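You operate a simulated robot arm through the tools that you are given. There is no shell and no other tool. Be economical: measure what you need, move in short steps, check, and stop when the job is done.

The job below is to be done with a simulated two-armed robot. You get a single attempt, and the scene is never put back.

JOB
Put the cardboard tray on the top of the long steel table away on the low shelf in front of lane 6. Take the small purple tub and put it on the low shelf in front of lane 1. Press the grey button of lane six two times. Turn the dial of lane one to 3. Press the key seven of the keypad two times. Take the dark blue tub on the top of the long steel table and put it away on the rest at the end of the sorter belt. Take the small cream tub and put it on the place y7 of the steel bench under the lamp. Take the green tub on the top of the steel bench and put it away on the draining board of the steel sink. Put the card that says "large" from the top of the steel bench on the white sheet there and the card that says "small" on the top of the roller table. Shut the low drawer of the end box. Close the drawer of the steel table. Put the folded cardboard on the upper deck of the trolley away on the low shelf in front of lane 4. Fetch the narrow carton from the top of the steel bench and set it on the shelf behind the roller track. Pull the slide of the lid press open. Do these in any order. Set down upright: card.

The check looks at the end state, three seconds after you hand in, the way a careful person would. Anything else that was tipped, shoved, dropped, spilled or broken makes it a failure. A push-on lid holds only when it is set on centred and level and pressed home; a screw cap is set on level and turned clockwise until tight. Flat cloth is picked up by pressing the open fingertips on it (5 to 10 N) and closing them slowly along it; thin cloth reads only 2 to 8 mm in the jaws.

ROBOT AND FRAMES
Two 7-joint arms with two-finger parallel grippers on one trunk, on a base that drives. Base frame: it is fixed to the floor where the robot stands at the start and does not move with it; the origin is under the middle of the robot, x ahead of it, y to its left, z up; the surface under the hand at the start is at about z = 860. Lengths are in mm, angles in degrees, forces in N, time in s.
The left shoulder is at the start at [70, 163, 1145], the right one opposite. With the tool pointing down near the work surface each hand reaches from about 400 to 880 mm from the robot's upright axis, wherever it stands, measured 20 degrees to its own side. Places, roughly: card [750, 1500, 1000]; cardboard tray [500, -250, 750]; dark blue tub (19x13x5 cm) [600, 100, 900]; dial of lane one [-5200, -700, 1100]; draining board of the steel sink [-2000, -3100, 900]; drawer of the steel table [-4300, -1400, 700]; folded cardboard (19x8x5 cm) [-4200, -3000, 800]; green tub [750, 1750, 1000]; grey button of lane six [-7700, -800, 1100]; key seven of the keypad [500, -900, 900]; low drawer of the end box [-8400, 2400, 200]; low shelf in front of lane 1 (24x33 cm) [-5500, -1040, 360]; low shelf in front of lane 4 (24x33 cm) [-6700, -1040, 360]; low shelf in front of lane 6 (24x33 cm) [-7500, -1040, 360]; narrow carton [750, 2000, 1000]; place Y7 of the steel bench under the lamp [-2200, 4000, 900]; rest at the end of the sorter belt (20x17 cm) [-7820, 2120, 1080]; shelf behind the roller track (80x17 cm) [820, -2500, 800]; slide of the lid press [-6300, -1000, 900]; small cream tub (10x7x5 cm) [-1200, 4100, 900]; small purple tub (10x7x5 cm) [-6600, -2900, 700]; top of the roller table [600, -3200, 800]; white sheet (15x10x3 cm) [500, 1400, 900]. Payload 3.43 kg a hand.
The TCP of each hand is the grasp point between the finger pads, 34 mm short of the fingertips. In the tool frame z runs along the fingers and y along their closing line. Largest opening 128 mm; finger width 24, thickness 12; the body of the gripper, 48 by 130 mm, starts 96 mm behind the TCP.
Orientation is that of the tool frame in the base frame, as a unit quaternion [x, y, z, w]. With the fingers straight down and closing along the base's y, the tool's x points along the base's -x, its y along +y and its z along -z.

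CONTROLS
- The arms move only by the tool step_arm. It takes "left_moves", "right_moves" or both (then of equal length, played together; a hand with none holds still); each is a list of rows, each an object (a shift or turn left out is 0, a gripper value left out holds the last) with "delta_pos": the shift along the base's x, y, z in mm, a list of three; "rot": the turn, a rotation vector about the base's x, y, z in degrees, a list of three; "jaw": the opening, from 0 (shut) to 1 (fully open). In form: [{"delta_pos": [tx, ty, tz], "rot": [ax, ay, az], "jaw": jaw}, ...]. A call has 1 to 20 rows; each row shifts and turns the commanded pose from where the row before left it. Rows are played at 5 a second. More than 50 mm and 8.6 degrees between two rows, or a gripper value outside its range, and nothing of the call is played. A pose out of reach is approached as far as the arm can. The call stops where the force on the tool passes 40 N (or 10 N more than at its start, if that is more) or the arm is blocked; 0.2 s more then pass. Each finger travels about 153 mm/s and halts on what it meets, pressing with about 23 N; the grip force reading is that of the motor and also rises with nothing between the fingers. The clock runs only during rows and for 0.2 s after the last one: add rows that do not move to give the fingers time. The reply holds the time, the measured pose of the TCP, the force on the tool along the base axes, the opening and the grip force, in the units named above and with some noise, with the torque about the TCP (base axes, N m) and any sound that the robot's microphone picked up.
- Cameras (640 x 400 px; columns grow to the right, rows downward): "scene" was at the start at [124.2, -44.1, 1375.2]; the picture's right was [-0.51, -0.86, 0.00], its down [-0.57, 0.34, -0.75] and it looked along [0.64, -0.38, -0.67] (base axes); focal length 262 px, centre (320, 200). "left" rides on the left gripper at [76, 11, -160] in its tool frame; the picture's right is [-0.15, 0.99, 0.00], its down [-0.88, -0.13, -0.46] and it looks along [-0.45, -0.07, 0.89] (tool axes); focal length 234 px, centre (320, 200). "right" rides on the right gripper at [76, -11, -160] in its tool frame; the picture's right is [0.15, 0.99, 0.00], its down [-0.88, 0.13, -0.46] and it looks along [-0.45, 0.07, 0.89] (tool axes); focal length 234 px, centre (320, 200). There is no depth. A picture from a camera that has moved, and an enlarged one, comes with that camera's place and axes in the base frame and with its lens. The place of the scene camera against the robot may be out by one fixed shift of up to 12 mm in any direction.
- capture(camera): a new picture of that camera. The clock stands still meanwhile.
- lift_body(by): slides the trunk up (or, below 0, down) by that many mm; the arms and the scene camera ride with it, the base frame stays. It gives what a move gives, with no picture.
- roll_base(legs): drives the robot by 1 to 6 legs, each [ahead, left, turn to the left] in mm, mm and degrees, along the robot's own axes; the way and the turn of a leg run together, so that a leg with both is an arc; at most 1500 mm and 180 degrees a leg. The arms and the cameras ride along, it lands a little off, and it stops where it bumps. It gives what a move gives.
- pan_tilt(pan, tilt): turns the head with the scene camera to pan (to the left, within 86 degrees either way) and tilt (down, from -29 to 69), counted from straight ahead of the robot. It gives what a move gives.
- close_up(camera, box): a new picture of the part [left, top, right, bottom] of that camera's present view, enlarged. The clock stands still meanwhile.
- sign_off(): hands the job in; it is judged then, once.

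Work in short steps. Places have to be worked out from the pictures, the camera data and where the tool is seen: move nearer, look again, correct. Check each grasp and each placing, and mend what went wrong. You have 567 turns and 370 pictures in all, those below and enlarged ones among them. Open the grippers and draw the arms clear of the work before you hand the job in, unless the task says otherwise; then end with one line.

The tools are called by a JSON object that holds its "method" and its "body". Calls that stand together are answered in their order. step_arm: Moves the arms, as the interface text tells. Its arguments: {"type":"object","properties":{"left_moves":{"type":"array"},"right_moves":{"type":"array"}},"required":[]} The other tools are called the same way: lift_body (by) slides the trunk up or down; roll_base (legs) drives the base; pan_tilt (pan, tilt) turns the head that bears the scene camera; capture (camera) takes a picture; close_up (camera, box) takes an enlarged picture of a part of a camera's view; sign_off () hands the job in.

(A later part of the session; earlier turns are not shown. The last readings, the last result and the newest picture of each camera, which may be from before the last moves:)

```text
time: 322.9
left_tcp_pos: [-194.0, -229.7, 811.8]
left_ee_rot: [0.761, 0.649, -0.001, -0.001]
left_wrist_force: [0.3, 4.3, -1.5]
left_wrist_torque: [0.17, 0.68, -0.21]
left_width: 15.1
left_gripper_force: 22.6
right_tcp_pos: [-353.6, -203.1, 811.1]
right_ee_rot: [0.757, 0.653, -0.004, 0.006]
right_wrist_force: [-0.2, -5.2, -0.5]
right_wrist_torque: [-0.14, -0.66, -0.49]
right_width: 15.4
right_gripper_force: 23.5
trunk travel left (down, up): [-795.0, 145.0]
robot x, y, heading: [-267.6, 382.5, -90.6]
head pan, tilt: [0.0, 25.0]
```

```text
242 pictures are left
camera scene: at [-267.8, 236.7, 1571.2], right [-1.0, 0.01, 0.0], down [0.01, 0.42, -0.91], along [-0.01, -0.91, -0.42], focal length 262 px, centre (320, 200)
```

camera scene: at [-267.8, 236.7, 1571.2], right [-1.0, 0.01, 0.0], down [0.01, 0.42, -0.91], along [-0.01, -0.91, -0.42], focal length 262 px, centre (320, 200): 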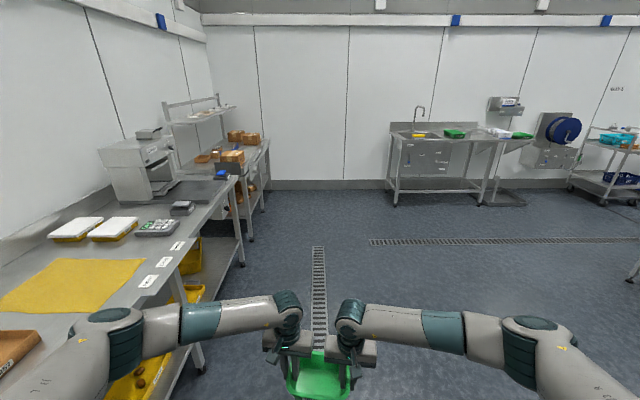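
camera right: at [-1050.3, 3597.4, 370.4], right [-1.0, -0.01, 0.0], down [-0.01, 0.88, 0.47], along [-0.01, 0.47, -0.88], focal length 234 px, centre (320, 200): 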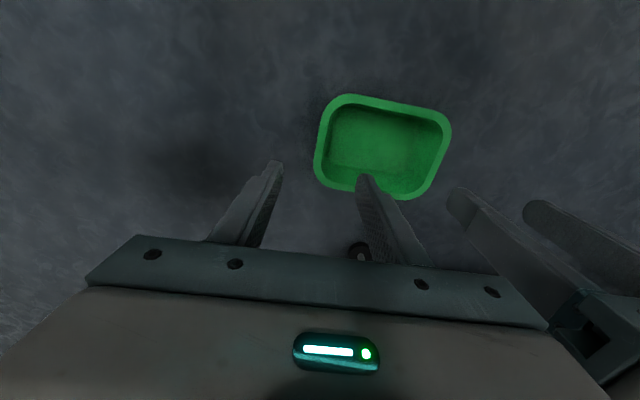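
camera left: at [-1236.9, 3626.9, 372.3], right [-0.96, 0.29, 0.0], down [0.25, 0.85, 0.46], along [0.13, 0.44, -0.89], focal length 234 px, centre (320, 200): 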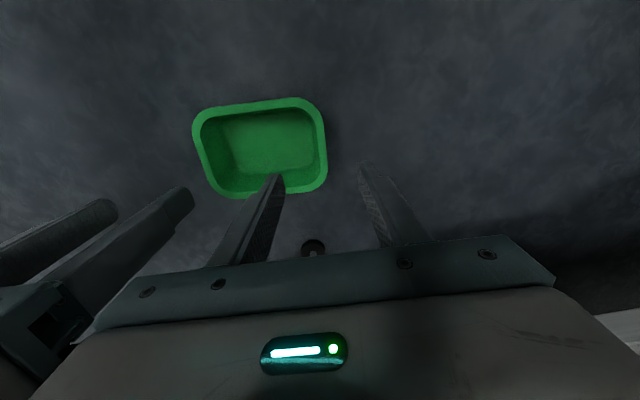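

Open floor ahead; the sink is at the far wall, right. I drive on and then sideways to face its draining board.

{"method": "roll_base", "body": {"legs": [[1400, 0, 0.6], [950, 0, 0], [0, -1000, 0], [0, -700, 0]]}}

{"method": "pan_tilt", "body": {"pan": 0, "tilt": 28}}

{"method": "capture", "body": {"camera": "scene"}}

```text
time: 342.8
left_tcp_pos: [-1944.6, -2549.1, 812.4]
left_ee_rot: [0.765, 0.644, -0.001, -0.001]
left_wrist_force: [2.0, 1.7, -0.7]
left_wrist_torque: [0.16, 0.59, -0.09]
left_width: 15.3
left_gripper_force: 23.1
right_tcp_pos: [-2102.4, -2520.7, 811.7]
right_ee_rot: [0.762, 0.648, -0.004, 0.006]
right_wrist_force: [-1.9, -2.1, -0.7]
right_wrist_torque: [-0.18, -0.61, -0.39]
right_width: 15.4
right_gripper_force: 22.7
trunk travel left (down, up): [-795.0, 145.0]
robot x, y, heading: [-2010.8, -1939.3, -91.5]
head pan, tilt: [0.0, 25.0]
```

```text
time: 343.4
left_tcp_pos: [-1944.1, -2548.6, 812.8]
left_ee_rot: [0.765, 0.644, -0.002, -0.001]
left_wrist_force: [1.7, 0.8, 0.0]
left_wrist_torque: [-0.02, 0.65, -0.01]
left_width: 14.8
left_gripper_force: 22.8
right_tcp_pos: [-2102.2, -2519.8, 812.0]
right_ee_rot: [0.762, 0.648, -0.004, 0.007]
right_wrist_force: [-2.0, -0.6, -0.3]
right_wrist_torque: [0.03, -0.66, -0.35]
right_width: 15.4
right_gripper_force: 23.3
trunk travel left (down, up): [-795.0, 145.0]
robot x, y, heading: [-2010.2, -1938.3, -91.7]
head pan, tilt: [0.0, 28.0]
```

```text
241 pictures are left
camera scene: at [-2012.1, -2082.2, 1566.3], right [-1.0, 0.03, 0.0], down [0.01, 0.47, -0.88], along [-0.02, -0.88, -0.47], focal length 262 px, centre (320, 200)
```

scene: 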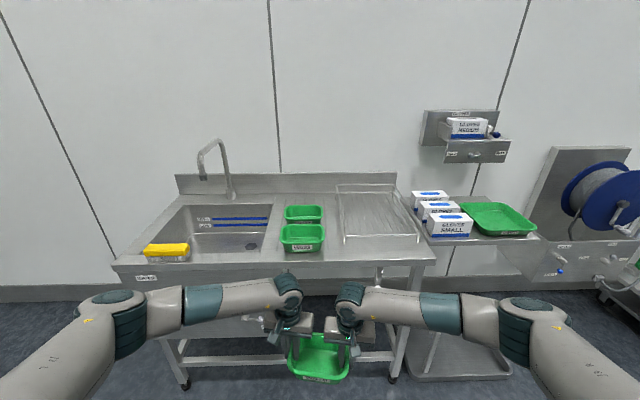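

The ribbed draining board is at the right, centre ≈(−2310,−3090). I raise the tub with trunk and arms, then approach.

{"method": "lift_body", "body": {"by": 140}}

{"method": "step_arm", "body": {"left_moves": [{"delta_pos": [0, 0, 20]}, {"delta_pos": [0, 0, 20]}, {"delta_pos": [0, 0, 20]}, {"delta_pos": [0, 0, 15]}], "right_moves": [{"delta_pos": [0, 0, 20]}, {"delta_pos": [0, 0, 20]}, {"delta_pos": [0, 0, 20]}, {"delta_pos": [0, 0, 15]}]}}

{"method": "roll_base", "body": {"legs": [[0, -280, 1.6], [350, 0, 0]]}}

{"method": "pan_tilt", "body": {"pan": 0, "tilt": 45}}

{"method": "capture", "body": {"camera": "scene"}}

{"method": "capture", "body": {"camera": "right"}}

```text
time: 345.1
left_tcp_pos: [-1943.3, -2549.3, 951.5]
left_ee_rot: [0.765, 0.644, -0.001, -0.001]
left_wrist_force: [2.8, 2.1, -0.4]
left_wrist_torque: [0.21, 0.59, -0.07]
left_width: 15.2
left_gripper_force: 23.3
right_tcp_pos: [-2101.2, -2521.0, 950.8]
right_ee_rot: [0.762, 0.648, -0.004, 0.005]
right_wrist_force: [-1.3, -2.9, 0.3]
right_wrist_torque: [-0.22, -0.61, -0.37]
right_width: 15.1
right_gripper_force: 23.6
trunk travel left (down, up): [-935.0, 5.0]
robot x, y, heading: [-2007.2, -1934.1, -91.5]
head pan, tilt: [0.0, 28.0]
```

```text
time: 346.1
left_tcp_pos: [-1944.1, -2549.7, 1028.7]
left_ee_rot: [0.765, 0.644, -0.001, -0.001]
left_wrist_force: [5.8, 0.4, 0.8]
left_wrist_torque: [-0.01, 0.56, 0.01]
left_width: 15.2
left_gripper_force: 23.4
right_tcp_pos: [-2101.7, -2520.7, 1027.8]
right_ee_rot: [0.761, 0.649, -0.005, 0.006]
right_wrist_force: [-5.9, -0.5, -0.3]
right_wrist_torque: [-0.04, -0.49, -0.26]
right_width: 15.3
right_gripper_force: 23.7
trunk travel left (down, up): [-935.0, 5.0]
robot x, y, heading: [-2007.8, -1937.3, -91.4]
head pan, tilt: [0.0, 28.0]
```

```text
time: 349.9
left_tcp_pos: [-2218.1, -2891.6, 1029.1]
left_ee_rot: [0.759, 0.652, -0.002, 0.0]
left_wrist_force: [6.5, 0.4, -0.6]
left_wrist_torque: [0.09, 0.49, 0.09]
left_width: 15.4
left_gripper_force: 23.0
right_tcp_pos: [-2376.7, -2866.8, 1027.5]
right_ee_rot: [0.754, 0.656, -0.005, 0.006]
right_wrist_force: [-7.7, 0.2, -0.4]
right_wrist_torque: [-0.14, -0.51, -0.27]
right_width: 15.2
right_gripper_force: 23.8
trunk travel left (down, up): [-935.0, 5.0]
robot x, y, heading: [-2302.6, -2282.7, -90.3]
head pan, tilt: [0.0, 28.0]
```

```text
time: 350.7
left_tcp_pos: [-2218.0, -2893.6, 1027.5]
left_ee_rot: [0.758, 0.652, 0.0, -0.002]
left_wrist_force: [1.7, 0.2, -0.4]
left_wrist_torque: [0.08, 0.65, 0.08]
left_width: 14.9
left_gripper_force: 23.6
right_tcp_pos: [-2376.7, -2868.8, 1027.4]
right_ee_rot: [0.754, 0.657, -0.004, 0.006]
right_wrist_force: [-2.5, 0.0, -0.9]
right_wrist_torque: [-0.08, -0.61, -0.24]
right_width: 15.4
right_gripper_force: 23.4
trunk travel left (down, up): [-935.0, 5.0]
robot x, y, heading: [-2296.9, -2286.4, -90.4]
head pan, tilt: [0.0, 45.0]
```

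```text
240 pictures are left
camera scene: at [-2295.6, -2418.3, 1680.5], right [-1.0, 0.01, 0.0], down [0.0, 0.71, -0.71], along [0.0, -0.71, -0.71], focal length 262 px, centre (320, 200)
```

scene: 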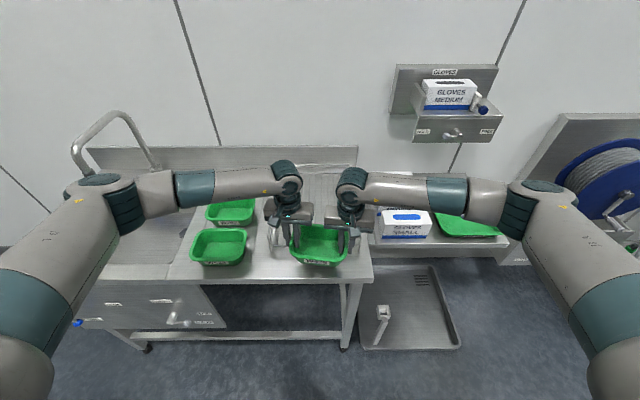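

```text
239 pictures are left
camera right: at [-2376.4, -2790.9, 1186.1], right [1.0, 0.01, 0.0], down [0.01, -0.88, 0.47], along [0.01, -0.47, -0.88], focal length 234 px, centre (320, 200)
```

right: 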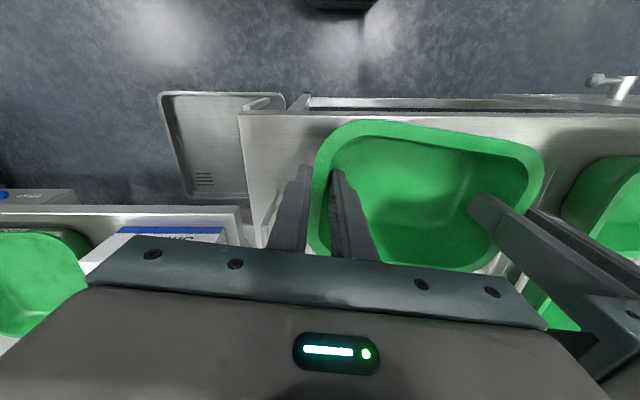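

The board spans y from −2829 back; right edge x≈−2476. I go forward 175 mm and slightly left.

{"method": "roll_base", "body": {"legs": [[175, 12, 0.4]]}}

{"method": "capture", "body": {"camera": "scene"}}

{"method": "capture", "body": {"camera": "left"}}

```text
time: 352.2
left_tcp_pos: [-2202.2, -3063.4, 1029.3]
left_ee_rot: [0.755, 0.656, -0.002, -0.001]
left_wrist_force: [2.2, 1.5, -0.2]
left_wrist_torque: [0.15, 0.59, 0.08]
left_width: 15.0
left_gripper_force: 22.7
right_tcp_pos: [-2359.7, -3039.5, 1029.8]
right_ee_rot: [0.752, 0.659, -0.005, 0.007]
right_wrist_force: [-2.1, -1.6, -0.8]
right_wrist_torque: [-0.18, -0.62, -0.24]
right_width: 15.2
right_gripper_force: 23.1
trunk travel left (down, up): [-935.0, 5.0]
robot x, y, heading: [-2287.3, -2456.4, -89.9]
head pan, tilt: [0.0, 45.0]
```

```text
238 pictures are left
camera scene: at [-2283.2, -2586.0, 1681.0], right [-1.0, 0.0, 0.0], down [0.0, 0.71, -0.71], along [0.0, -0.71, -0.71], focal length 262 px, centre (320, 200)
```

scene: 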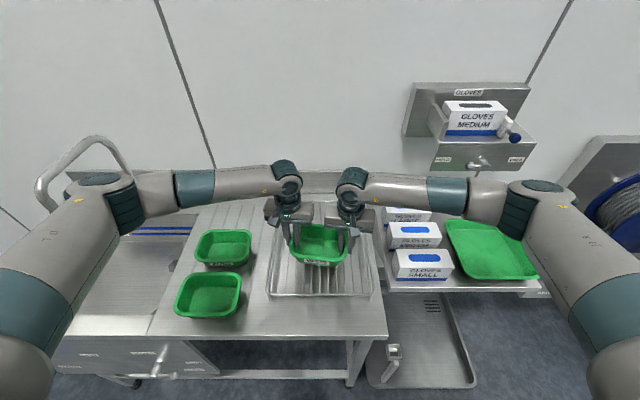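

```text
237 pictures are left
camera left: at [-2180.5, -2989.2, 1189.7], right [0.96, -0.28, 0.0], down [-0.25, -0.85, 0.46], along [-0.13, -0.44, -0.89], focal length 234 px, centre (320, 200)
```

left: 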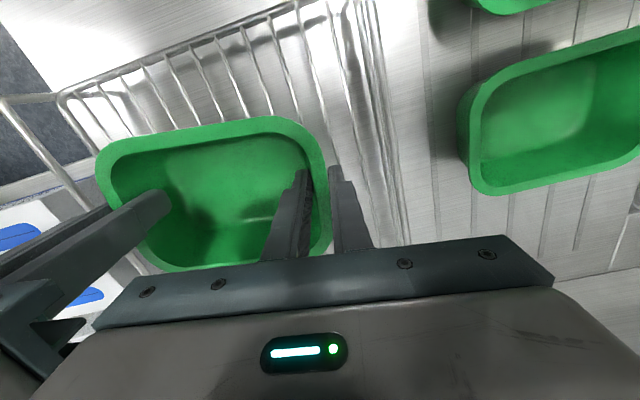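

The ribbed thing at the right is a wire rack; the grooved board proper seems to lie left of it, where two small green tubs stand. I enlarge to find its free area.

{"method": "close_up", "body": {"camera": "scene", "box": [140, 170, 400, 350]}}

{"method": "pan_tilt", "body": {"pan": 30, "tilt": 50}}

{"method": "capture", "body": {"camera": "scene"}}

```text
2.22 times, centred on (270, 260) of scene
camera zoom: at [-2283.2, -2586.0, 1681.0], right [-1.0, 0.0, 0.0], down [0.0, 0.71, -0.71], along [0.0, -0.71, -0.71], focal length 582 px, centre (431, 67)
```

zoom: 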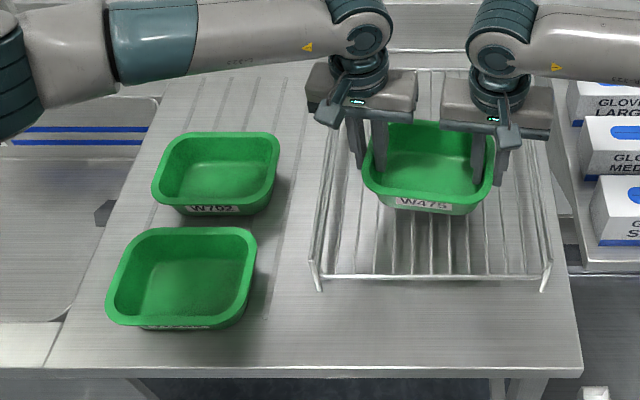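

```text
time: 353.2
left_tcp_pos: [-2202.6, -3065.6, 1027.9]
left_ee_rot: [0.756, 0.655, -0.001, -0.001]
left_wrist_force: [1.1, 2.0, -0.8]
left_wrist_torque: [0.06, 0.64, 0.08]
left_width: 15.0
left_gripper_force: 22.5
right_tcp_pos: [-2359.8, -3043.2, 1027.7]
right_ee_rot: [0.752, 0.659, -0.004, 0.006]
right_wrist_force: [-0.8, -0.6, -0.2]
right_wrist_torque: [-0.06, -0.66, -0.22]
right_width: 15.2
right_gripper_force: 23.4
trunk travel left (down, up): [-935.0, 5.0]
robot x, y, heading: [-2284.8, -2454.4, -90.2]
head pan, tilt: [30.0, 50.0]
```

```text
235 pictures are left
camera scene: at [-2244.4, -2576.5, 1673.6], right [-0.87, -0.5, 0.0], down [-0.38, 0.66, -0.64], along [0.32, -0.56, -0.77], focal length 262 px, centre (320, 200)
```

scene: 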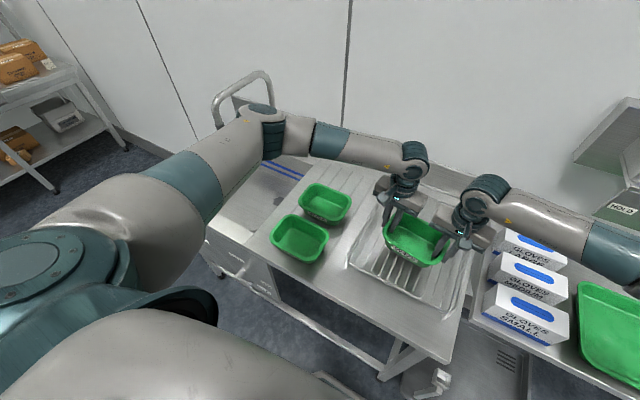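

The grooved draining board spans x≈−1850…−2104; two small tubs occupy its front, but behind them (y −3175…−3340) there is room. I raise the tub 60 mm, straighten it by 8°, and shift left 300 mm.

{"method": "step_arm", "body": {"left_moves": [{"delta_pos": [0, 0, 20]}, {"delta_pos": [0, 0, 20]}, {"delta_pos": [0, 0, 20]}, {"delta_pos": [0.3, 2.8, 0], "rot": [0, 0, 2]}, {"delta_pos": [0.2, 2.8, 0], "rot": [0, 0, 2]}, {"delta_pos": [0.2, 2.8, 0], "rot": [0, 0, 2]}, {"delta_pos": [0.1, 2.8, 0], "rot": [0, 0, 2]}, {}], "right_moves": [{"delta_pos": [0, 0, 20]}, {"delta_pos": [0, 0, 20]}, {"delta_pos": [0, 0, 20]}, {"delta_pos": [-0.3, -2.8, 0], "rot": [0, 0, 2]}, {"delta_pos": [-0.2, -2.8, 0], "rot": [0, 0, 2]}, {"delta_pos": [-0.2, -2.8, 0], "rot": [0, 0, 2]}, {"delta_pos": [-0.1, -2.8, 0], "rot": [0, 0, 2]}, {}]}}

{"method": "roll_base", "body": {"legs": [[0, 300, 0]]}}

{"method": "pan_tilt", "body": {"pan": 0, "tilt": 45}}

{"method": "capture", "body": {"camera": "scene"}}

{"method": "capture", "body": {"camera": "left"}}

```text
time: 355.0
left_tcp_pos: [-2200.4, -3054.5, 1088.3]
left_ee_rot: [0.708, 0.706, 0.0, -0.002]
left_wrist_force: [3.3, 0.7, -0.8]
left_wrist_torque: [0.13, 0.56, 0.04]
left_width: 15.2
left_gripper_force: 22.3
right_tcp_pos: [-2361.7, -3053.9, 1088.4]
right_ee_rot: [0.703, 0.711, -0.003, 0.006]
right_wrist_force: [-3.9, -1.8, 0.6]
right_wrist_torque: [-0.11, -0.59, -0.29]
right_width: 15.6
right_gripper_force: 22.9
trunk travel left (down, up): [-935.0, 5.0]
robot x, y, heading: [-2288.8, -2459.9, -89.7]
head pan, tilt: [30.0, 50.0]
```

```text
time: 357.0
left_tcp_pos: [-1895.8, -3052.6, 1087.3]
left_ee_rot: [0.705, 0.709, -0.001, 0.0]
left_wrist_force: [6.4, 1.7, -1.0]
left_wrist_torque: [0.0, 0.47, 0.08]
left_width: 14.9
left_gripper_force: 22.6
right_tcp_pos: [-2056.4, -3052.5, 1087.5]
right_ee_rot: [0.702, 0.713, -0.004, 0.007]
right_wrist_force: [-5.0, -2.1, -1.1]
right_wrist_torque: [0.03, -0.57, -0.25]
right_width: 15.1
right_gripper_force: 22.7
trunk travel left (down, up): [-935.0, 5.0]
robot x, y, heading: [-1981.5, -2457.7, -89.8]
head pan, tilt: [30.0, 50.0]
```

```text
time: 358.0
left_tcp_pos: [-1894.4, -3053.5, 1088.0]
left_ee_rot: [0.706, 0.708, -0.001, -0.001]
left_wrist_force: [-0.2, 0.7, -0.1]
left_wrist_torque: [0.01, 0.6, 0.11]
left_width: 15.0
left_gripper_force: 23.1
right_tcp_pos: [-2055.1, -3052.2, 1087.4]
right_ee_rot: [0.701, 0.713, -0.003, 0.007]
right_wrist_force: [-1.9, -1.6, 0.5]
right_wrist_torque: [0.02, -0.65, -0.24]
right_width: 15.5
right_gripper_force: 23.0
trunk travel left (down, up): [-935.0, 5.0]
robot x, y, heading: [-1982.9, -2457.7, -89.4]
head pan, tilt: [0.0, 45.0]
```

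```text
234 pictures are left
camera scene: at [-1979.7, -2589.0, 1680.5], right [-1.0, -0.01, 0.0], down [-0.01, 0.71, -0.71], along [0.01, -0.71, -0.71], focal length 262 px, centre (320, 200)
```

scene: 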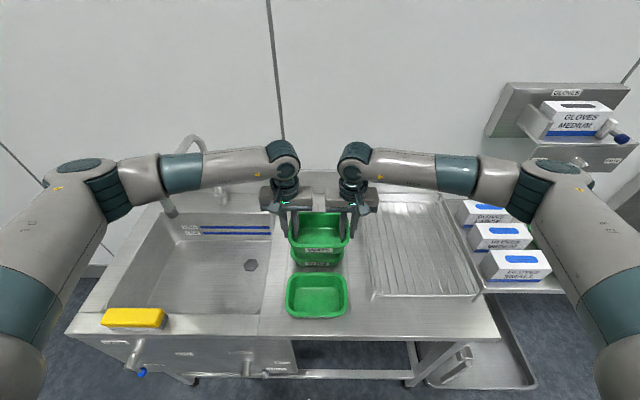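

```text
233 pictures are left
camera left: at [-1884.0, -2976.6, 1248.2], right [0.99, -0.14, 0.0], down [-0.12, -0.88, 0.46], along [-0.07, -0.45, -0.89], focal length 234 px, centre (320, 200)
```

left: 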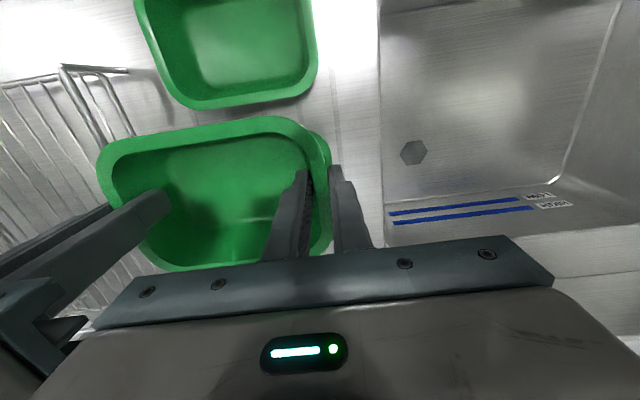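

Over the board. I drive 35 mm closer and extend both arms together 180 mm backward over the free area.

{"method": "roll_base", "body": {"legs": [[35, 0, 0]]}}

{"method": "step_arm", "body": {"left_moves": [{"delta_pos": [0, -20, 0]}, {"delta_pos": [0, -20, 0]}, {"delta_pos": [0, -20, 0]}, {"delta_pos": [0, -20, 0]}, {"delta_pos": [0, -20, 0]}, {"delta_pos": [0, -20, 0]}, {"delta_pos": [0, -20, 0]}, {"delta_pos": [0, -20, 0]}, {"delta_pos": [0, -20, 0]}, {}], "right_moves": [{"delta_pos": [0, -20, 0]}, {"delta_pos": [0, -20, 0]}, {"delta_pos": [0, -20, 0]}, {"delta_pos": [0, -20, 0]}, {"delta_pos": [0, -20, 0]}, {"delta_pos": [0, -20, 0]}, {"delta_pos": [0, -20, 0]}, {"delta_pos": [0, -20, 0]}, {"delta_pos": [0, -20, 0]}, {}]}}

{"method": "capture", "body": {"camera": "scene"}}

{"method": "capture", "body": {"camera": "left"}}

```text
time: 358.8
left_tcp_pos: [-1895.0, -3078.1, 1093.0]
left_ee_rot: [0.706, 0.708, -0.003, 0.001]
left_wrist_force: [0.9, 1.8, 0.4]
left_wrist_torque: [-0.01, 0.57, 0.07]
left_width: 14.9
left_gripper_force: 22.8
right_tcp_pos: [-2055.3, -3079.0, 1092.3]
right_ee_rot: [0.701, 0.713, -0.006, 0.009]
right_wrist_force: [-2.5, -0.5, 0.9]
right_wrist_torque: [-0.14, -0.67, -0.31]
right_width: 15.5
right_gripper_force: 23.1
trunk travel left (down, up): [-935.0, 5.0]
robot x, y, heading: [-1979.0, -2489.0, -89.8]
head pan, tilt: [0.0, 45.0]
```

```text
time: 361.0
left_tcp_pos: [-1895.3, -3265.5, 1088.7]
left_ee_rot: [0.706, 0.708, -0.002, 0.0]
left_wrist_force: [-2.8, 1.0, -0.8]
left_wrist_torque: [-0.45, 0.69, 0.21]
left_width: 15.3
left_gripper_force: 22.4
right_tcp_pos: [-2056.0, -3264.5, 1088.7]
right_ee_rot: [0.701, 0.713, -0.003, 0.006]
right_wrist_force: [2.4, -0.5, 0.2]
right_wrist_torque: [0.43, -0.75, -0.2]
right_width: 15.5
right_gripper_force: 23.5
trunk travel left (down, up): [-935.0, 5.0]
robot x, y, heading: [-1984.5, -2492.3, -89.6]
head pan, tilt: [0.0, 45.0]
```

```text
232 pictures are left
camera scene: at [-1979.8, -2622.6, 1680.5], right [-1.0, -0.01, 0.0], down [-0.01, 0.71, -0.71], along [0.01, -0.71, -0.71], focal length 262 px, centre (320, 200)
```

scene: 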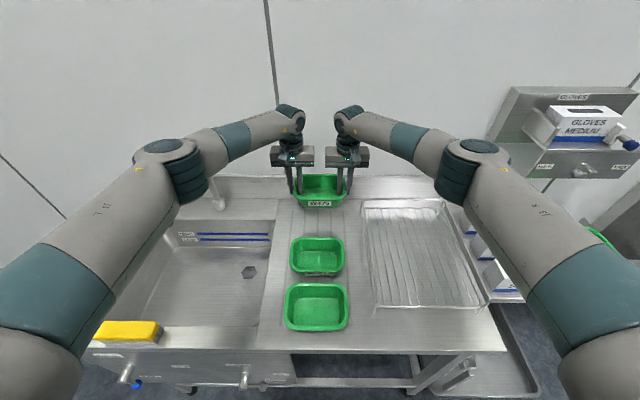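

```text
231 pictures are left
camera left: at [-1884.8, -3189.7, 1248.6], right [0.99, -0.14, 0.0], down [-0.13, -0.88, 0.46], along [-0.07, -0.45, -0.89], focal length 234 px, centre (320, 200)
```

left: 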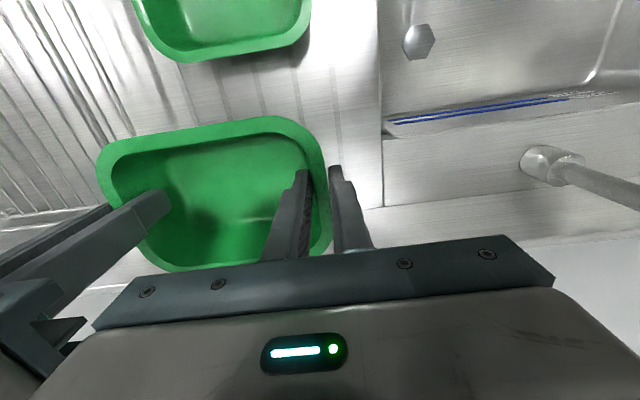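

Free area y −3155…−3389; tub at −3265 is central. Lower both hands together to just above, then gently to contact.

{"method": "step_arm", "body": {"left_moves": [{"delta_pos": [0, 0, -20]}, {"delta_pos": [0, 0, -20]}, {"delta_pos": [0, 0, -20]}, {"delta_pos": [0, 0, -20]}, {"delta_pos": [0, 0, -20]}, {"delta_pos": [0, 0, -10]}, {}], "right_moves": [{"delta_pos": [0, 0, -20]}, {"delta_pos": [0, 0, -20]}, {"delta_pos": [0, 0, -20]}, {"delta_pos": [0, 0, -20]}, {"delta_pos": [0, 0, -20]}, {"delta_pos": [0, 0, -10]}, {}]}}

{"method": "step_arm", "body": {"left_moves": [{"delta_pos": [0, 0, -4]}, {"delta_pos": [0, 0, -4]}, {"delta_pos": [0, 0, -3]}, {}], "right_moves": [{"delta_pos": [0, 0, -4]}, {"delta_pos": [0, 0, -4]}, {"delta_pos": [0, 0, -3]}, {}]}}

{"method": "close_up", "body": {"camera": "scene", "box": [240, 140, 400, 260]}}

```text
time: 362.6
left_tcp_pos: [-1894.6, -3264.4, 977.2]
left_ee_rot: [0.706, 0.708, -0.001, -0.002]
left_wrist_force: [-0.9, -1.2, -1.7]
left_wrist_torque: [0.12, 0.63, 0.24]
left_width: 15.0
left_gripper_force: 23.1
right_tcp_pos: [-2055.6, -3266.3, 975.1]
right_ee_rot: [0.702, 0.712, -0.004, 0.007]
right_wrist_force: [0.5, 1.3, -0.4]
right_wrist_torque: [-0.14, -0.73, -0.1]
right_width: 15.4
right_gripper_force: 22.9
trunk travel left (down, up): [-935.0, 5.0]
robot x, y, heading: [-1982.1, -2491.6, -89.7]
head pan, tilt: [0.0, 45.0]
```

```text
time: 363.6
left_tcp_pos: [-1894.7, -3265.5, 967.0]
left_ee_rot: [0.705, 0.709, -0.001, -0.001]
left_wrist_force: [-3.1, 0.1, -1.7]
left_wrist_torque: [0.11, 0.72, 0.22]
left_width: 15.2
left_gripper_force: 22.9
right_tcp_pos: [-2055.7, -3265.1, 965.8]
right_ee_rot: [0.702, 0.713, -0.005, 0.007]
right_wrist_force: [2.0, -0.5, 0.3]
right_wrist_torque: [-0.09, -0.7, -0.14]
right_width: 15.8
right_gripper_force: 23.2
trunk travel left (down, up): [-935.0, 5.0]
robot x, y, heading: [-1982.8, -2489.4, -89.6]
head pan, tilt: [0.0, 45.0]
```

```text
3.33 times, centred on (320, 200) of scene
camera zoom: at [-1979.8, -2622.5, 1680.5], right [-1.0, -0.01, 0.0], down [-0.01, 0.71, -0.71], along [0.01, -0.71, -0.71], focal length 873 px, centre (320, 200)
```

zoom: 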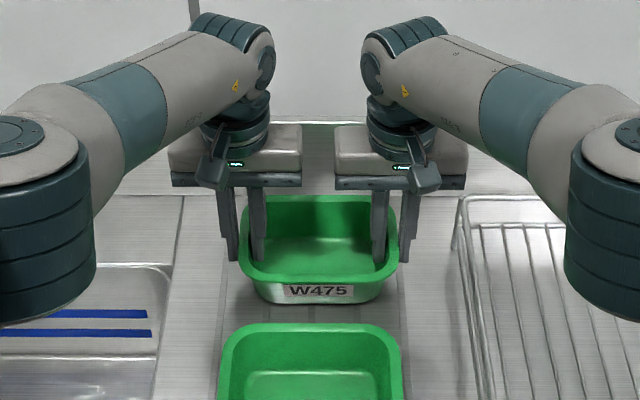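

No contact yet; a few more small rows down.

{"method": "step_arm", "body": {"left_moves": [{"delta_pos": [0, 0, -3]}, {"delta_pos": [0, 0, -3]}, {"delta_pos": [0, 0, -3]}, {}], "right_moves": [{"delta_pos": [0, 0, -3]}, {"delta_pos": [0, 0, -3]}, {"delta_pos": [0, 0, -3]}, {}]}}

```text
time: 364.6
left_tcp_pos: [-1894.3, -3261.1, 961.4]
left_ee_rot: [0.706, 0.708, -0.004, 0.0]
left_wrist_force: [-1.1, -10.4, 21.4]
left_wrist_torque: [-0.26, 0.73, 0.47]
left_width: 15.9
left_gripper_force: 22.7
right_tcp_pos: [-2054.6, -3264.2, 960.7]
right_ee_rot: [0.702, 0.712, -0.006, 0.008]
right_wrist_force: [0.4, -5.0, 24.3]
right_wrist_torque: [-0.1, -0.73, 0.21]
right_width: 16.0
right_gripper_force: 22.7
trunk travel left (down, up): [-935.0, 5.0]
robot x, y, heading: [-1981.7, -2491.2, -89.5]
head pan, tilt: [0.0, 45.0]
```

Contact on both sides. I ease up 3 mm, open both, and lift straight up.

{"method": "step_arm", "body": {"left_moves": [{"delta_pos": [0, 0, 3]}, {"jaw": 0.2}, {"jaw": 0.3}, {"jaw": 0.4}, {}, {"delta_pos": [0, 0, 25]}, {"delta_pos": [0, 0, 40]}, {"delta_pos": [0, 0, 45]}, {"delta_pos": [0, 45, 0]}, {"delta_pos": [0, 45, 0]}, {"delta_pos": [0, 45, 0]}, {"delta_pos": [0, 45, 0]}], "right_moves": [{"delta_pos": [0, 0, 3]}, {"jaw": 0.2}, {"jaw": 0.3}, {"jaw": 0.4}, {}, {"delta_pos": [0, 0, 25]}, {"delta_pos": [0, 0, 40]}, {"delta_pos": [0, 0, 45]}, {"delta_pos": [0, 45, 0]}, {"delta_pos": [0, 45, 0]}, {"delta_pos": [0, 45, 0]}, {"delta_pos": [0, 45, 0]}]}}

{"method": "capture", "body": {"camera": "scene"}}

```text
time: 367.2
left_tcp_pos: [-1902.8, -3288.6, 1056.5]
left_ee_rot: [0.705, 0.709, 0.0, -0.002]
left_wrist_force: [1.4, 0.2, 0.2]
left_wrist_torque: [0.0, -0.02, 0.0]
left_width: 50.9
left_gripper_force: 0.1
left hand out of reach, approached as far as the arm can: row 6, 7, 8, 9, 10, 11, 12
right_tcp_pos: [-2056.2, -3082.4, 1068.7]
right_ee_rot: [0.701, 0.713, -0.005, 0.007]
right_wrist_force: [-0.5, -0.1, -0.1]
right_wrist_torque: [-0.05, -0.02, 0.04]
right_width: 51.2
right_gripper_force: 0.0
trunk travel left (down, up): [-935.0, 5.0]
robot x, y, heading: [-1980.8, -2489.7, -90.0]
head pan, tilt: [0.0, 45.0]
```

```text
229 pictures are left
camera scene: at [-1981.4, -2620.9, 1680.7], right [-1.0, -0.01, 0.0], down [0.0, 0.71, -0.71], along [0.01, -0.71, -0.71], focal length 262 px, centre (320, 200)
```

scene: 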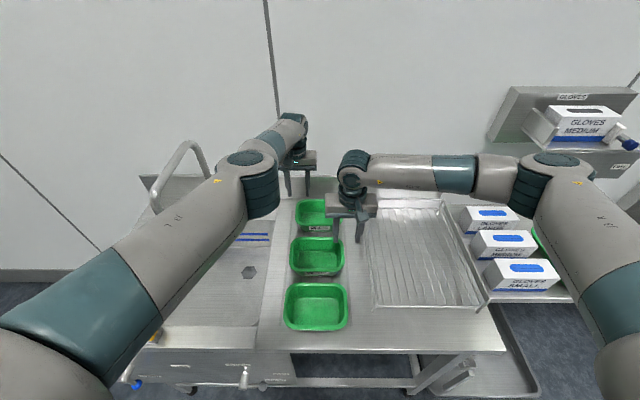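

The left arm met a limit but rose clear of the tub. I draw it back now.

{"method": "step_arm", "body": {"left_moves": [{"delta_pos": [0, 20, 20]}, {"delta_pos": [0, 40, 0]}, {"delta_pos": [0, 40, 0]}, {"delta_pos": [0, 45, 0]}, {"delta_pos": [0, 45, 0]}, {"delta_pos": [0, 45, 0]}, {}], "right_moves": [{"delta_pos": [0, 30, 0]}, {"delta_pos": [-20, 20, 0]}, {"delta_pos": [-30, 20, 0]}, {"delta_pos": [-20, 0, 0]}, {}, {}, {}]}}

{"method": "close_up", "body": {"camera": "scene", "box": [220, 140, 420, 340]}}

```text
time: 368.8
left_tcp_pos: [-1921.5, -3284.4, 1056.8]
left_ee_rot: [0.706, 0.708, 0.001, -0.001]
left_wrist_force: [-0.1, -0.4, -0.5]
left_wrist_torque: [0.04, -0.01, 0.05]
left_width: 51.0
left_gripper_force: 0.0
left hand out of reach, approached as far as the arm can: row 1, 2, 3, 4, 5, 6
right_tcp_pos: [-2125.7, -3016.2, 1069.7]
right_ee_rot: [0.702, 0.712, -0.004, 0.006]
right_wrist_force: [0.6, 0.0, -1.0]
right_wrist_torque: [0.01, -0.03, -0.03]
right_width: 51.1
right_gripper_force: 0.0
trunk travel left (down, up): [-935.0, 5.0]
robot x, y, heading: [-1982.5, -2486.2, -90.0]
head pan, tilt: [0.0, 45.0]
```

```text
2.00 times, centred on (320, 240) of scene
camera zoom: at [-1980.1, -2622.3, 1680.6], right [-1.0, -0.01, 0.0], down [-0.01, 0.71, -0.71], along [0.01, -0.71, -0.71], focal length 524 px, centre (320, 120)
```

zoom: 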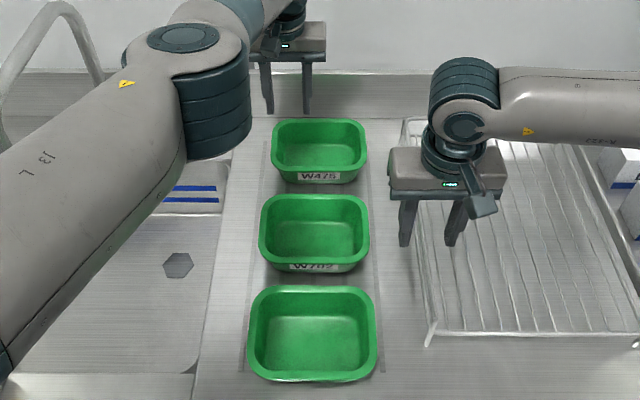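

The green tub stands on the draining board. I back the base off to free the left arm in open space.

{"method": "roll_base", "body": {"legs": [[-600, 0, 0]]}}

{"method": "step_arm", "body": {"left_moves": [{"delta_pos": [0, 0, -40]}, {"delta_pos": [0, 0, -40]}, {"delta_pos": [20, 40, 0]}, {"delta_pos": [20, 40, 0]}, {"delta_pos": [20, 40, 0]}, {"delta_pos": [20, 40, 0]}, {}]}}

{"method": "capture", "body": {"camera": "scene"}}

```text
time: 372.2
left_tcp_pos: [-1921.6, -2690.0, 1056.4]
left_ee_rot: [0.703, 0.711, 0.0, -0.001]
left_wrist_force: [0.9, -0.5, -0.7]
left_wrist_torque: [-0.01, -0.01, -0.04]
left_width: 51.2
left_gripper_force: 0.0
right_tcp_pos: [-2127.9, -2423.7, 1068.7]
right_ee_rot: [0.699, 0.715, -0.004, 0.006]
right_wrist_force: [0.3, -0.6, -0.1]
right_wrist_torque: [0.01, 0.01, 0.0]
right_width: 51.1
right_gripper_force: 0.0
trunk travel left (down, up): [-935.0, 5.0]
robot x, y, heading: [-1991.5, -1896.2, -89.2]
head pan, tilt: [0.0, 45.0]
```

```text
time: 373.8
left_tcp_pos: [-1839.3, -2514.3, 990.5]
left_ee_rot: [0.702, 0.712, 0.001, -0.002]
left_wrist_force: [-1.0, -0.2, -0.2]
left_wrist_torque: [0.03, -0.02, -0.02]
left_width: 51.2
left_gripper_force: 0.0
left hand out of reach, approached as far as the arm can: row 1, 2
right_tcp_pos: [-2128.5, -2420.9, 1068.5]
right_ee_rot: [0.698, 0.716, -0.004, 0.007]
right_wrist_force: [-0.8, 0.6, 0.2]
right_wrist_torque: [0.03, -0.06, 0.01]
right_width: 51.4
right_gripper_force: 0.1
trunk travel left (down, up): [-935.0, 5.0]
robot x, y, heading: [-1989.5, -1894.1, -88.9]
head pan, tilt: [0.0, 45.0]
```

```text
227 pictures are left
camera scene: at [-1986.5, -2027.7, 1680.5], right [-1.0, -0.02, 0.0], down [-0.01, 0.71, -0.71], along [0.01, -0.71, -0.71], focal length 262 px, centre (320, 200)
```

scene: 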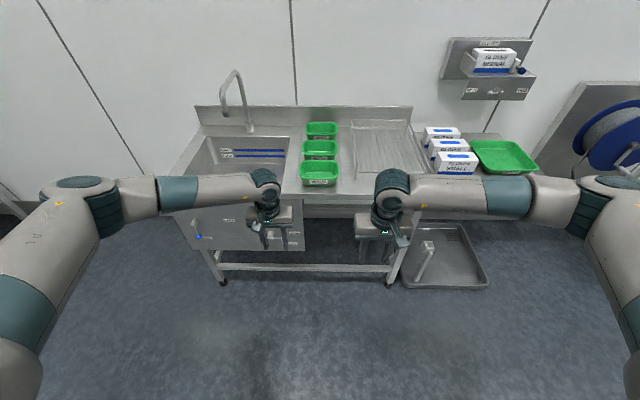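

Left arm is back to normal. Next I turn west and look at the way toward the steel table with the drawer.

{"method": "lift_body", "body": {"by": -200}}

{"method": "roll_base", "body": {"legs": [[-150, 0, 0], [0, 0, -91]]}}

{"method": "pan_tilt", "body": {"pan": 0, "tilt": 15}}

{"method": "capture", "body": {"camera": "scene"}}

```text
time: 376.0
left_tcp_pos: [-1839.0, -2514.7, 790.6]
left_ee_rot: [0.703, 0.711, 0.0, -0.002]
left_wrist_force: [-0.5, 0.3, -0.3]
left_wrist_torque: [0.03, 0.01, 0.01]
left_width: 51.0
left_gripper_force: 0.1
right_tcp_pos: [-2128.3, -2422.6, 869.9]
right_ee_rot: [0.7, 0.714, -0.004, 0.006]
right_wrist_force: [0.0, -0.2, -1.0]
right_wrist_torque: [-0.01, -0.03, 0.0]
right_width: 51.2
right_gripper_force: 0.1
trunk travel left (down, up): [-735.0, 205.0]
robot x, y, heading: [-1988.2, -1890.9, -89.1]
head pan, tilt: [0.0, 45.0]
```

```text
time: 381.2
left_tcp_pos: [-2615.4, -1871.8, 790.4]
left_ee_rot: [1.0, -0.013, 0.002, 0.0]
left_wrist_force: [-0.4, -0.6, -0.1]
left_wrist_torque: [-0.04, -0.01, 0.03]
left_width: 51.1
left_gripper_force: 0.1
right_tcp_pos: [-2513.2, -1586.4, 868.0]
right_ee_rot: [1.0, -0.007, -0.007, 0.001]
right_wrist_force: [-0.7, -0.8, 0.0]
right_wrist_torque: [-0.01, -0.01, 0.01]
right_width: 51.1
right_gripper_force: 0.1
trunk travel left (down, up): [-735.0, 205.0]
robot x, y, heading: [-1997.7, -1743.0, 178.8]
head pan, tilt: [0.0, 45.0]
```

```text
time: 382.2
left_tcp_pos: [-2616.0, -1873.7, 790.3]
left_ee_rot: [1.0, -0.012, 0.002, 0.0]
left_wrist_force: [-0.1, 0.2, -0.6]
left_wrist_torque: [-0.02, 0.02, -0.01]
left_width: 51.1
left_gripper_force: 0.1
right_tcp_pos: [-2514.2, -1587.3, 868.3]
right_ee_rot: [1.0, -0.007, -0.006, 0.001]
right_wrist_force: [-0.8, 0.1, 0.3]
right_wrist_torque: [-0.01, 0.01, 0.01]
right_width: 51.2
right_gripper_force: 0.0
trunk travel left (down, up): [-735.0, 205.0]
robot x, y, heading: [-1993.8, -1745.2, 178.7]
head pan, tilt: [0.0, 15.0]
```

```text
226 pictures are left
camera scene: at [-2133.9, -1743.6, 1527.3], right [0.02, 1.0, 0.0], down [0.26, -0.01, -0.97], along [-0.97, 0.02, -0.26], focal length 262 px, centre (320, 200)
```

scene: 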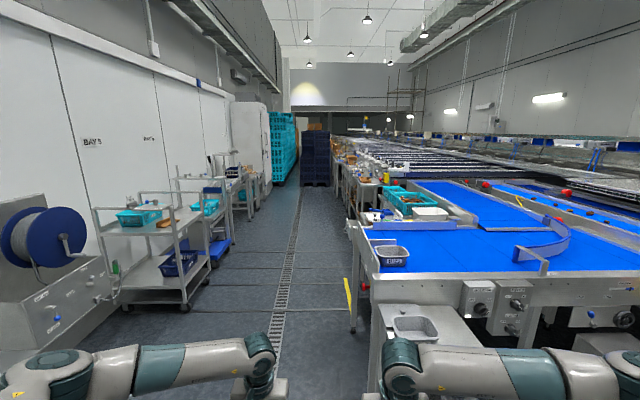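

{"method": "close_up", "body": {"camera": "scene", "box": [300, 130, 460, 280]}}

{"method": "close_up", "body": {"camera": "scene", "box": [80, 140, 300, 310]}}

```text
2.67 times, centred on (380, 205) of scene
camera zoom: at [-2133.9, -1743.6, 1527.3], right [0.02, 1.0, 0.0], down [0.26, -0.01, -0.97], along [-0.97, 0.02, -0.26], focal length 698 px, centre (160, 187)
```

zoom: 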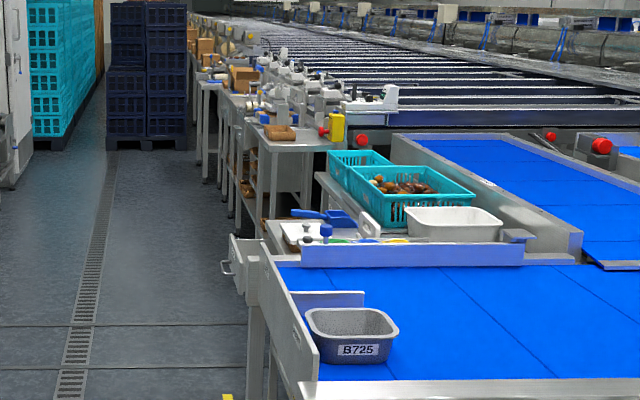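

```text
2.35 times, centred on (190, 225) of scene
camera zoom: at [-2133.9, -1743.6, 1527.3], right [0.02, 1.0, 0.0], down [0.26, -0.01, -0.97], along [-0.97, 0.02, -0.26], focal length 616 px, centre (626, 141)
```

zoom: 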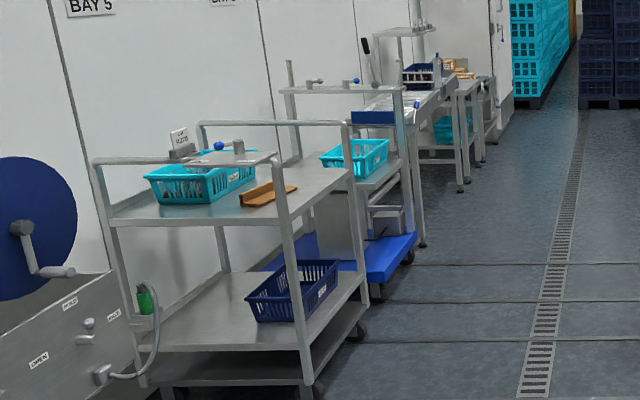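

The open drawer protrudes into the aisle at right, and the brown folded cardboard lies on the first trolley at left. I drive down the aisle to x≈−4250.

{"method": "roll_base", "body": {"legs": [[0, 400, 1.2], [1200, 0, 0], [1030, 0, 0], [0, 0, -90]]}}

{"method": "pan_tilt", "body": {"pan": 0, "tilt": 35}}

{"method": "capture", "body": {"camera": "scene"}}

```text
time: 399.2
left_tcp_pos: [-4386.3, -1526.0, 790.9]
left_ee_rot: [-0.705, 0.709, -0.001, 0.0]
left_wrist_force: [-0.5, 0.9, 0.2]
left_wrist_torque: [-0.01, -0.02, 0.02]
left_width: 51.3
left_gripper_force: 0.0
right_tcp_pos: [-4100.6, -1624.6, 869.8]
right_ee_rot: [0.709, -0.706, -0.006, -0.004]
right_wrist_force: [-0.1, 0.3, -0.9]
right_wrist_torque: [-0.04, 0.01, 0.02]
right_width: 51.1
right_gripper_force: 0.1
trunk travel left (down, up): [-735.0, 205.0]
robot x, y, heading: [-4249.7, -2148.8, 90.1]
head pan, tilt: [0.0, 15.0]
```

```text
time: 400.0
left_tcp_pos: [-4386.8, -1525.1, 791.0]
left_ee_rot: [-0.705, 0.71, -0.002, 0.0]
left_wrist_force: [-0.2, 0.4, -1.2]
left_wrist_torque: [0.02, -0.01, -0.03]
left_width: 51.1
left_gripper_force: 0.0
right_tcp_pos: [-4100.5, -1624.5, 869.7]
right_ee_rot: [0.71, -0.705, -0.006, -0.004]
right_wrist_force: [0.2, -0.4, 0.5]
right_wrist_torque: [0.0, 0.02, -0.04]
right_width: 51.1
right_gripper_force: 0.1
trunk travel left (down, up): [-735.0, 205.0]
robot x, y, heading: [-4245.5, -2154.1, 89.8]
head pan, tilt: [0.0, 35.0]
```

```text
223 pictures are left
camera scene: at [-4245.5, -2011.3, 1495.5], right [1.0, 0.0, 0.0], down [0.0, -0.57, -0.82], along [0.0, 0.82, -0.57], focal length 262 px, centre (320, 200)
```

scene: 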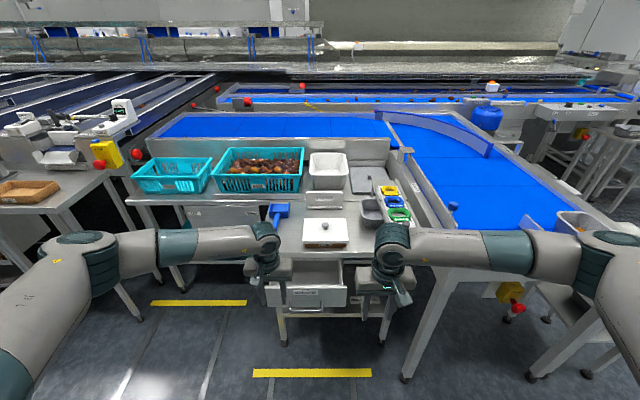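

The open drawer is right ahead. I enlarge it for its face position.

{"method": "close_up", "body": {"camera": "scene", "box": [230, 220, 420, 350]}}

{"method": "capture", "body": {"camera": "right"}}

```text
3.08 times, centred on (325, 285) of scene
camera zoom: at [-4245.5, -2011.3, 1495.5], right [1.0, 0.0, 0.0], down [0.0, -0.57, -0.82], along [0.0, 0.82, -0.57], focal length 806 px, centre (305, -62)
```

zoom: 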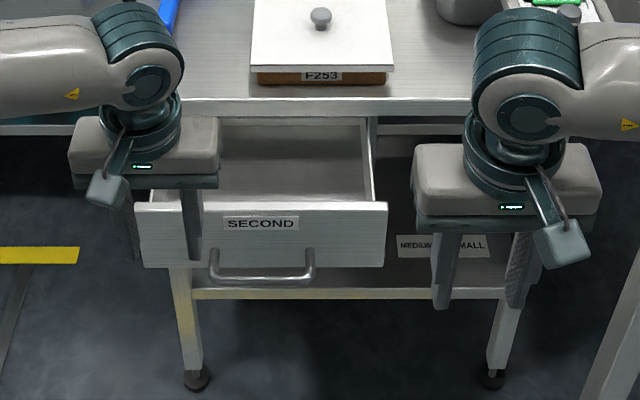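

```text
221 pictures are left
camera right: at [-4086.7, -1703.4, 1028.1], right [-0.99, -0.15, 0.0], down [-0.13, 0.87, 0.47], along [-0.07, 0.46, -0.88], focal length 234 px, centre (320, 200)
```

right: 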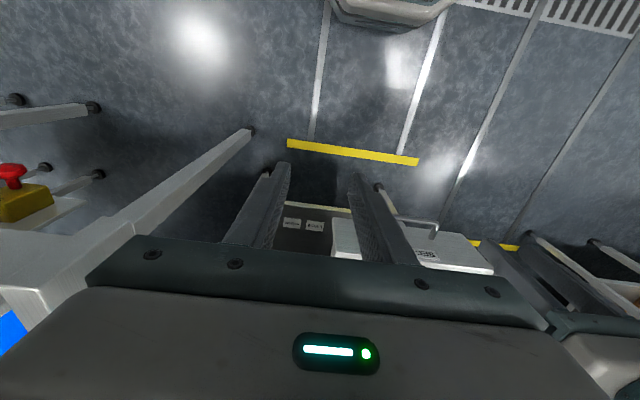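

The drawer has a U handle in its middle (x≈−4288). I'll push on the handle with the closed left fingers; first I withdraw the left hand and line it up in front.

{"method": "step_arm", "body": {"left_moves": [{"delta_pos": [0, -45, 0], "jaw": 0}, {"delta_pos": [0, -45, 0]}, {"delta_pos": [0, -30, 0]}, {"delta_pos": [40, 0, 0]}, {"delta_pos": [40, 0, 0]}, {"delta_pos": [18, 0, -30]}, {}], "right_moves": [{"delta_pos": [30, -30, 0]}, {"delta_pos": [30, 0, 0]}, {}, {}, {}, {}, {}]}}

{"method": "close_up", "body": {"camera": "scene", "box": [230, 220, 420, 350]}}

{"method": "capture", "body": {"camera": "left"}}

```text
time: 401.6
left_tcp_pos: [-4288.2, -1647.3, 760.8]
left_ee_rot: [-0.705, 0.709, -0.001, 0.0]
left_wrist_force: [-0.3, 0.2, -0.4]
left_wrist_torque: [0.0, 0.03, -0.01]
left_width: 0.2
left_gripper_force: 22.5
right_tcp_pos: [-4038.8, -1653.5, 868.2]
right_ee_rot: [0.709, -0.705, -0.006, -0.003]
right_wrist_force: [-0.8, -0.2, -0.5]
right_wrist_torque: [0.01, -0.03, 0.0]
right_width: 51.1
right_gripper_force: 0.1
trunk travel left (down, up): [-735.0, 205.0]
robot x, y, heading: [-4251.1, -2146.9, 89.5]
head pan, tilt: [0.0, 35.0]
```

```text
3.08 times, centred on (325, 285) of scene
camera zoom: at [-4245.2, -2011.6, 1495.4], right [1.0, 0.0, 0.0], down [0.0, -0.57, -0.82], along [0.0, 0.82, -0.57], focal length 806 px, centre (305, -62)
```

zoom: 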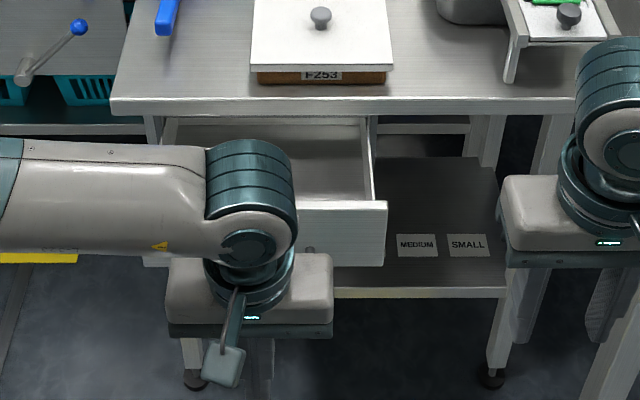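

```text
219 pictures are left
camera left: at [-4301.1, -1722.6, 921.8], right [-0.99, 0.15, 0.0], down [0.13, 0.88, 0.45], along [0.07, 0.45, -0.89], focal length 234 px, centre (320, 200)
```

left: 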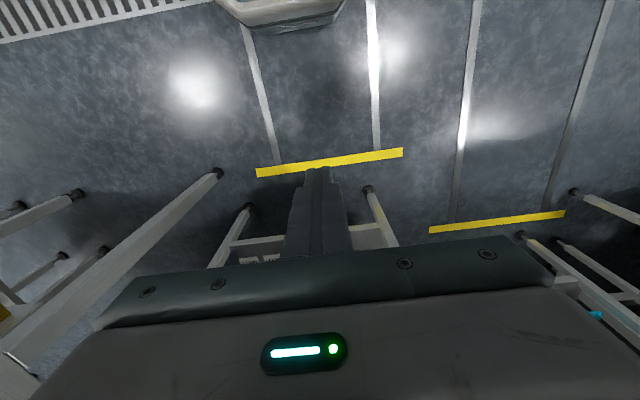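

Aligned with the handle. I push forward (+y) in 15 mm rows and watch the force.

{"method": "step_arm", "body": {"left_moves": [{"delta_pos": [0, 15, 0]}, {"delta_pos": [0, 15, 0]}, {"delta_pos": [0, 15, 0]}, {"delta_pos": [0, 15, 0]}, {"delta_pos": [0, 15, 0]}, {"delta_pos": [0, 15, 0]}, {"delta_pos": [0, 15, 0]}, {}]}}

{"method": "close_up", "body": {"camera": "scene", "box": [230, 220, 420, 350]}}

```text
time: 403.4
left_tcp_pos: [-4289.0, -1541.0, 759.9]
left_ee_rot: [-0.705, 0.71, -0.002, 0.0]
left_wrist_force: [0.9, -0.2, 0.8]
left_wrist_torque: [-0.01, 0.04, 0.01]
left_width: 0.1
left_gripper_force: 23.3
right_tcp_pos: [-4040.4, -1654.4, 869.9]
right_ee_rot: [0.709, -0.705, -0.007, -0.003]
right_wrist_force: [-1.4, -0.5, -0.6]
right_wrist_torque: [-0.01, 0.02, -0.02]
right_width: 51.1
right_gripper_force: 0.0
trunk travel left (down, up): [-735.0, 205.0]
robot x, y, heading: [-4245.8, -2152.6, 89.9]
head pan, tilt: [0.0, 35.0]
```

```text
3.08 times, centred on (325, 285) of scene
camera zoom: at [-4245.6, -2011.6, 1495.4], right [1.0, 0.0, 0.0], down [0.0, -0.57, -0.82], along [0.0, 0.82, -0.57], focal length 806 px, centre (305, -62)
```

zoom: 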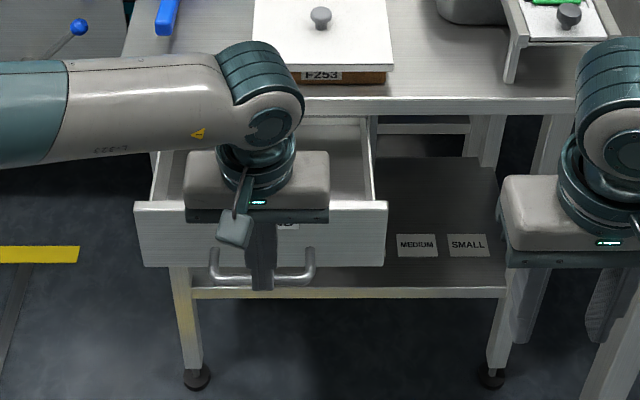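

Centred on the handle, no contact yet. Continue.

{"method": "step_arm", "body": {"left_moves": [{"delta_pos": [0, 15, 0]}, {"delta_pos": [0, 15, 0]}, {"delta_pos": [0, 15, 0]}, {"delta_pos": [0, 15, 0]}, {"delta_pos": [0, 15, 0]}, {}]}}

{"method": "close_up", "body": {"camera": "scene", "box": [230, 220, 420, 350]}}

```text
time: 404.8
left_tcp_pos: [-4289.1, -1467.6, 761.2]
left_ee_rot: [-0.704, 0.71, -0.002, 0.0]
left_wrist_force: [-0.8, 0.1, 1.3]
left_wrist_torque: [0.01, -0.03, -0.01]
left_width: 0.0
left_gripper_force: 23.4
right_tcp_pos: [-4039.3, -1654.4, 868.9]
right_ee_rot: [0.709, -0.705, -0.006, -0.004]
right_wrist_force: [-1.3, 0.0, 0.1]
right_wrist_torque: [0.02, -0.02, 0.03]
right_width: 51.3
right_gripper_force: 0.0
trunk travel left (down, up): [-735.0, 205.0]
robot x, y, heading: [-4248.7, -2150.1, 89.7]
head pan, tilt: [0.0, 35.0]
```

```text
3.08 times, centred on (325, 285) of scene
camera zoom: at [-4245.6, -2011.5, 1495.4], right [1.0, 0.0, 0.0], down [0.0, -0.57, -0.82], along [0.0, 0.82, -0.57], focal length 806 px, centre (305, -62)
```

zoom: 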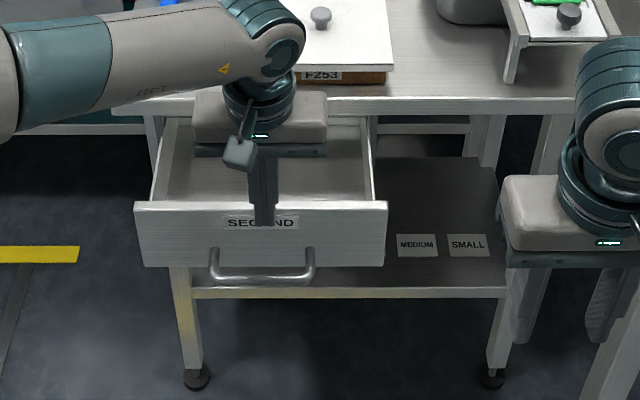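

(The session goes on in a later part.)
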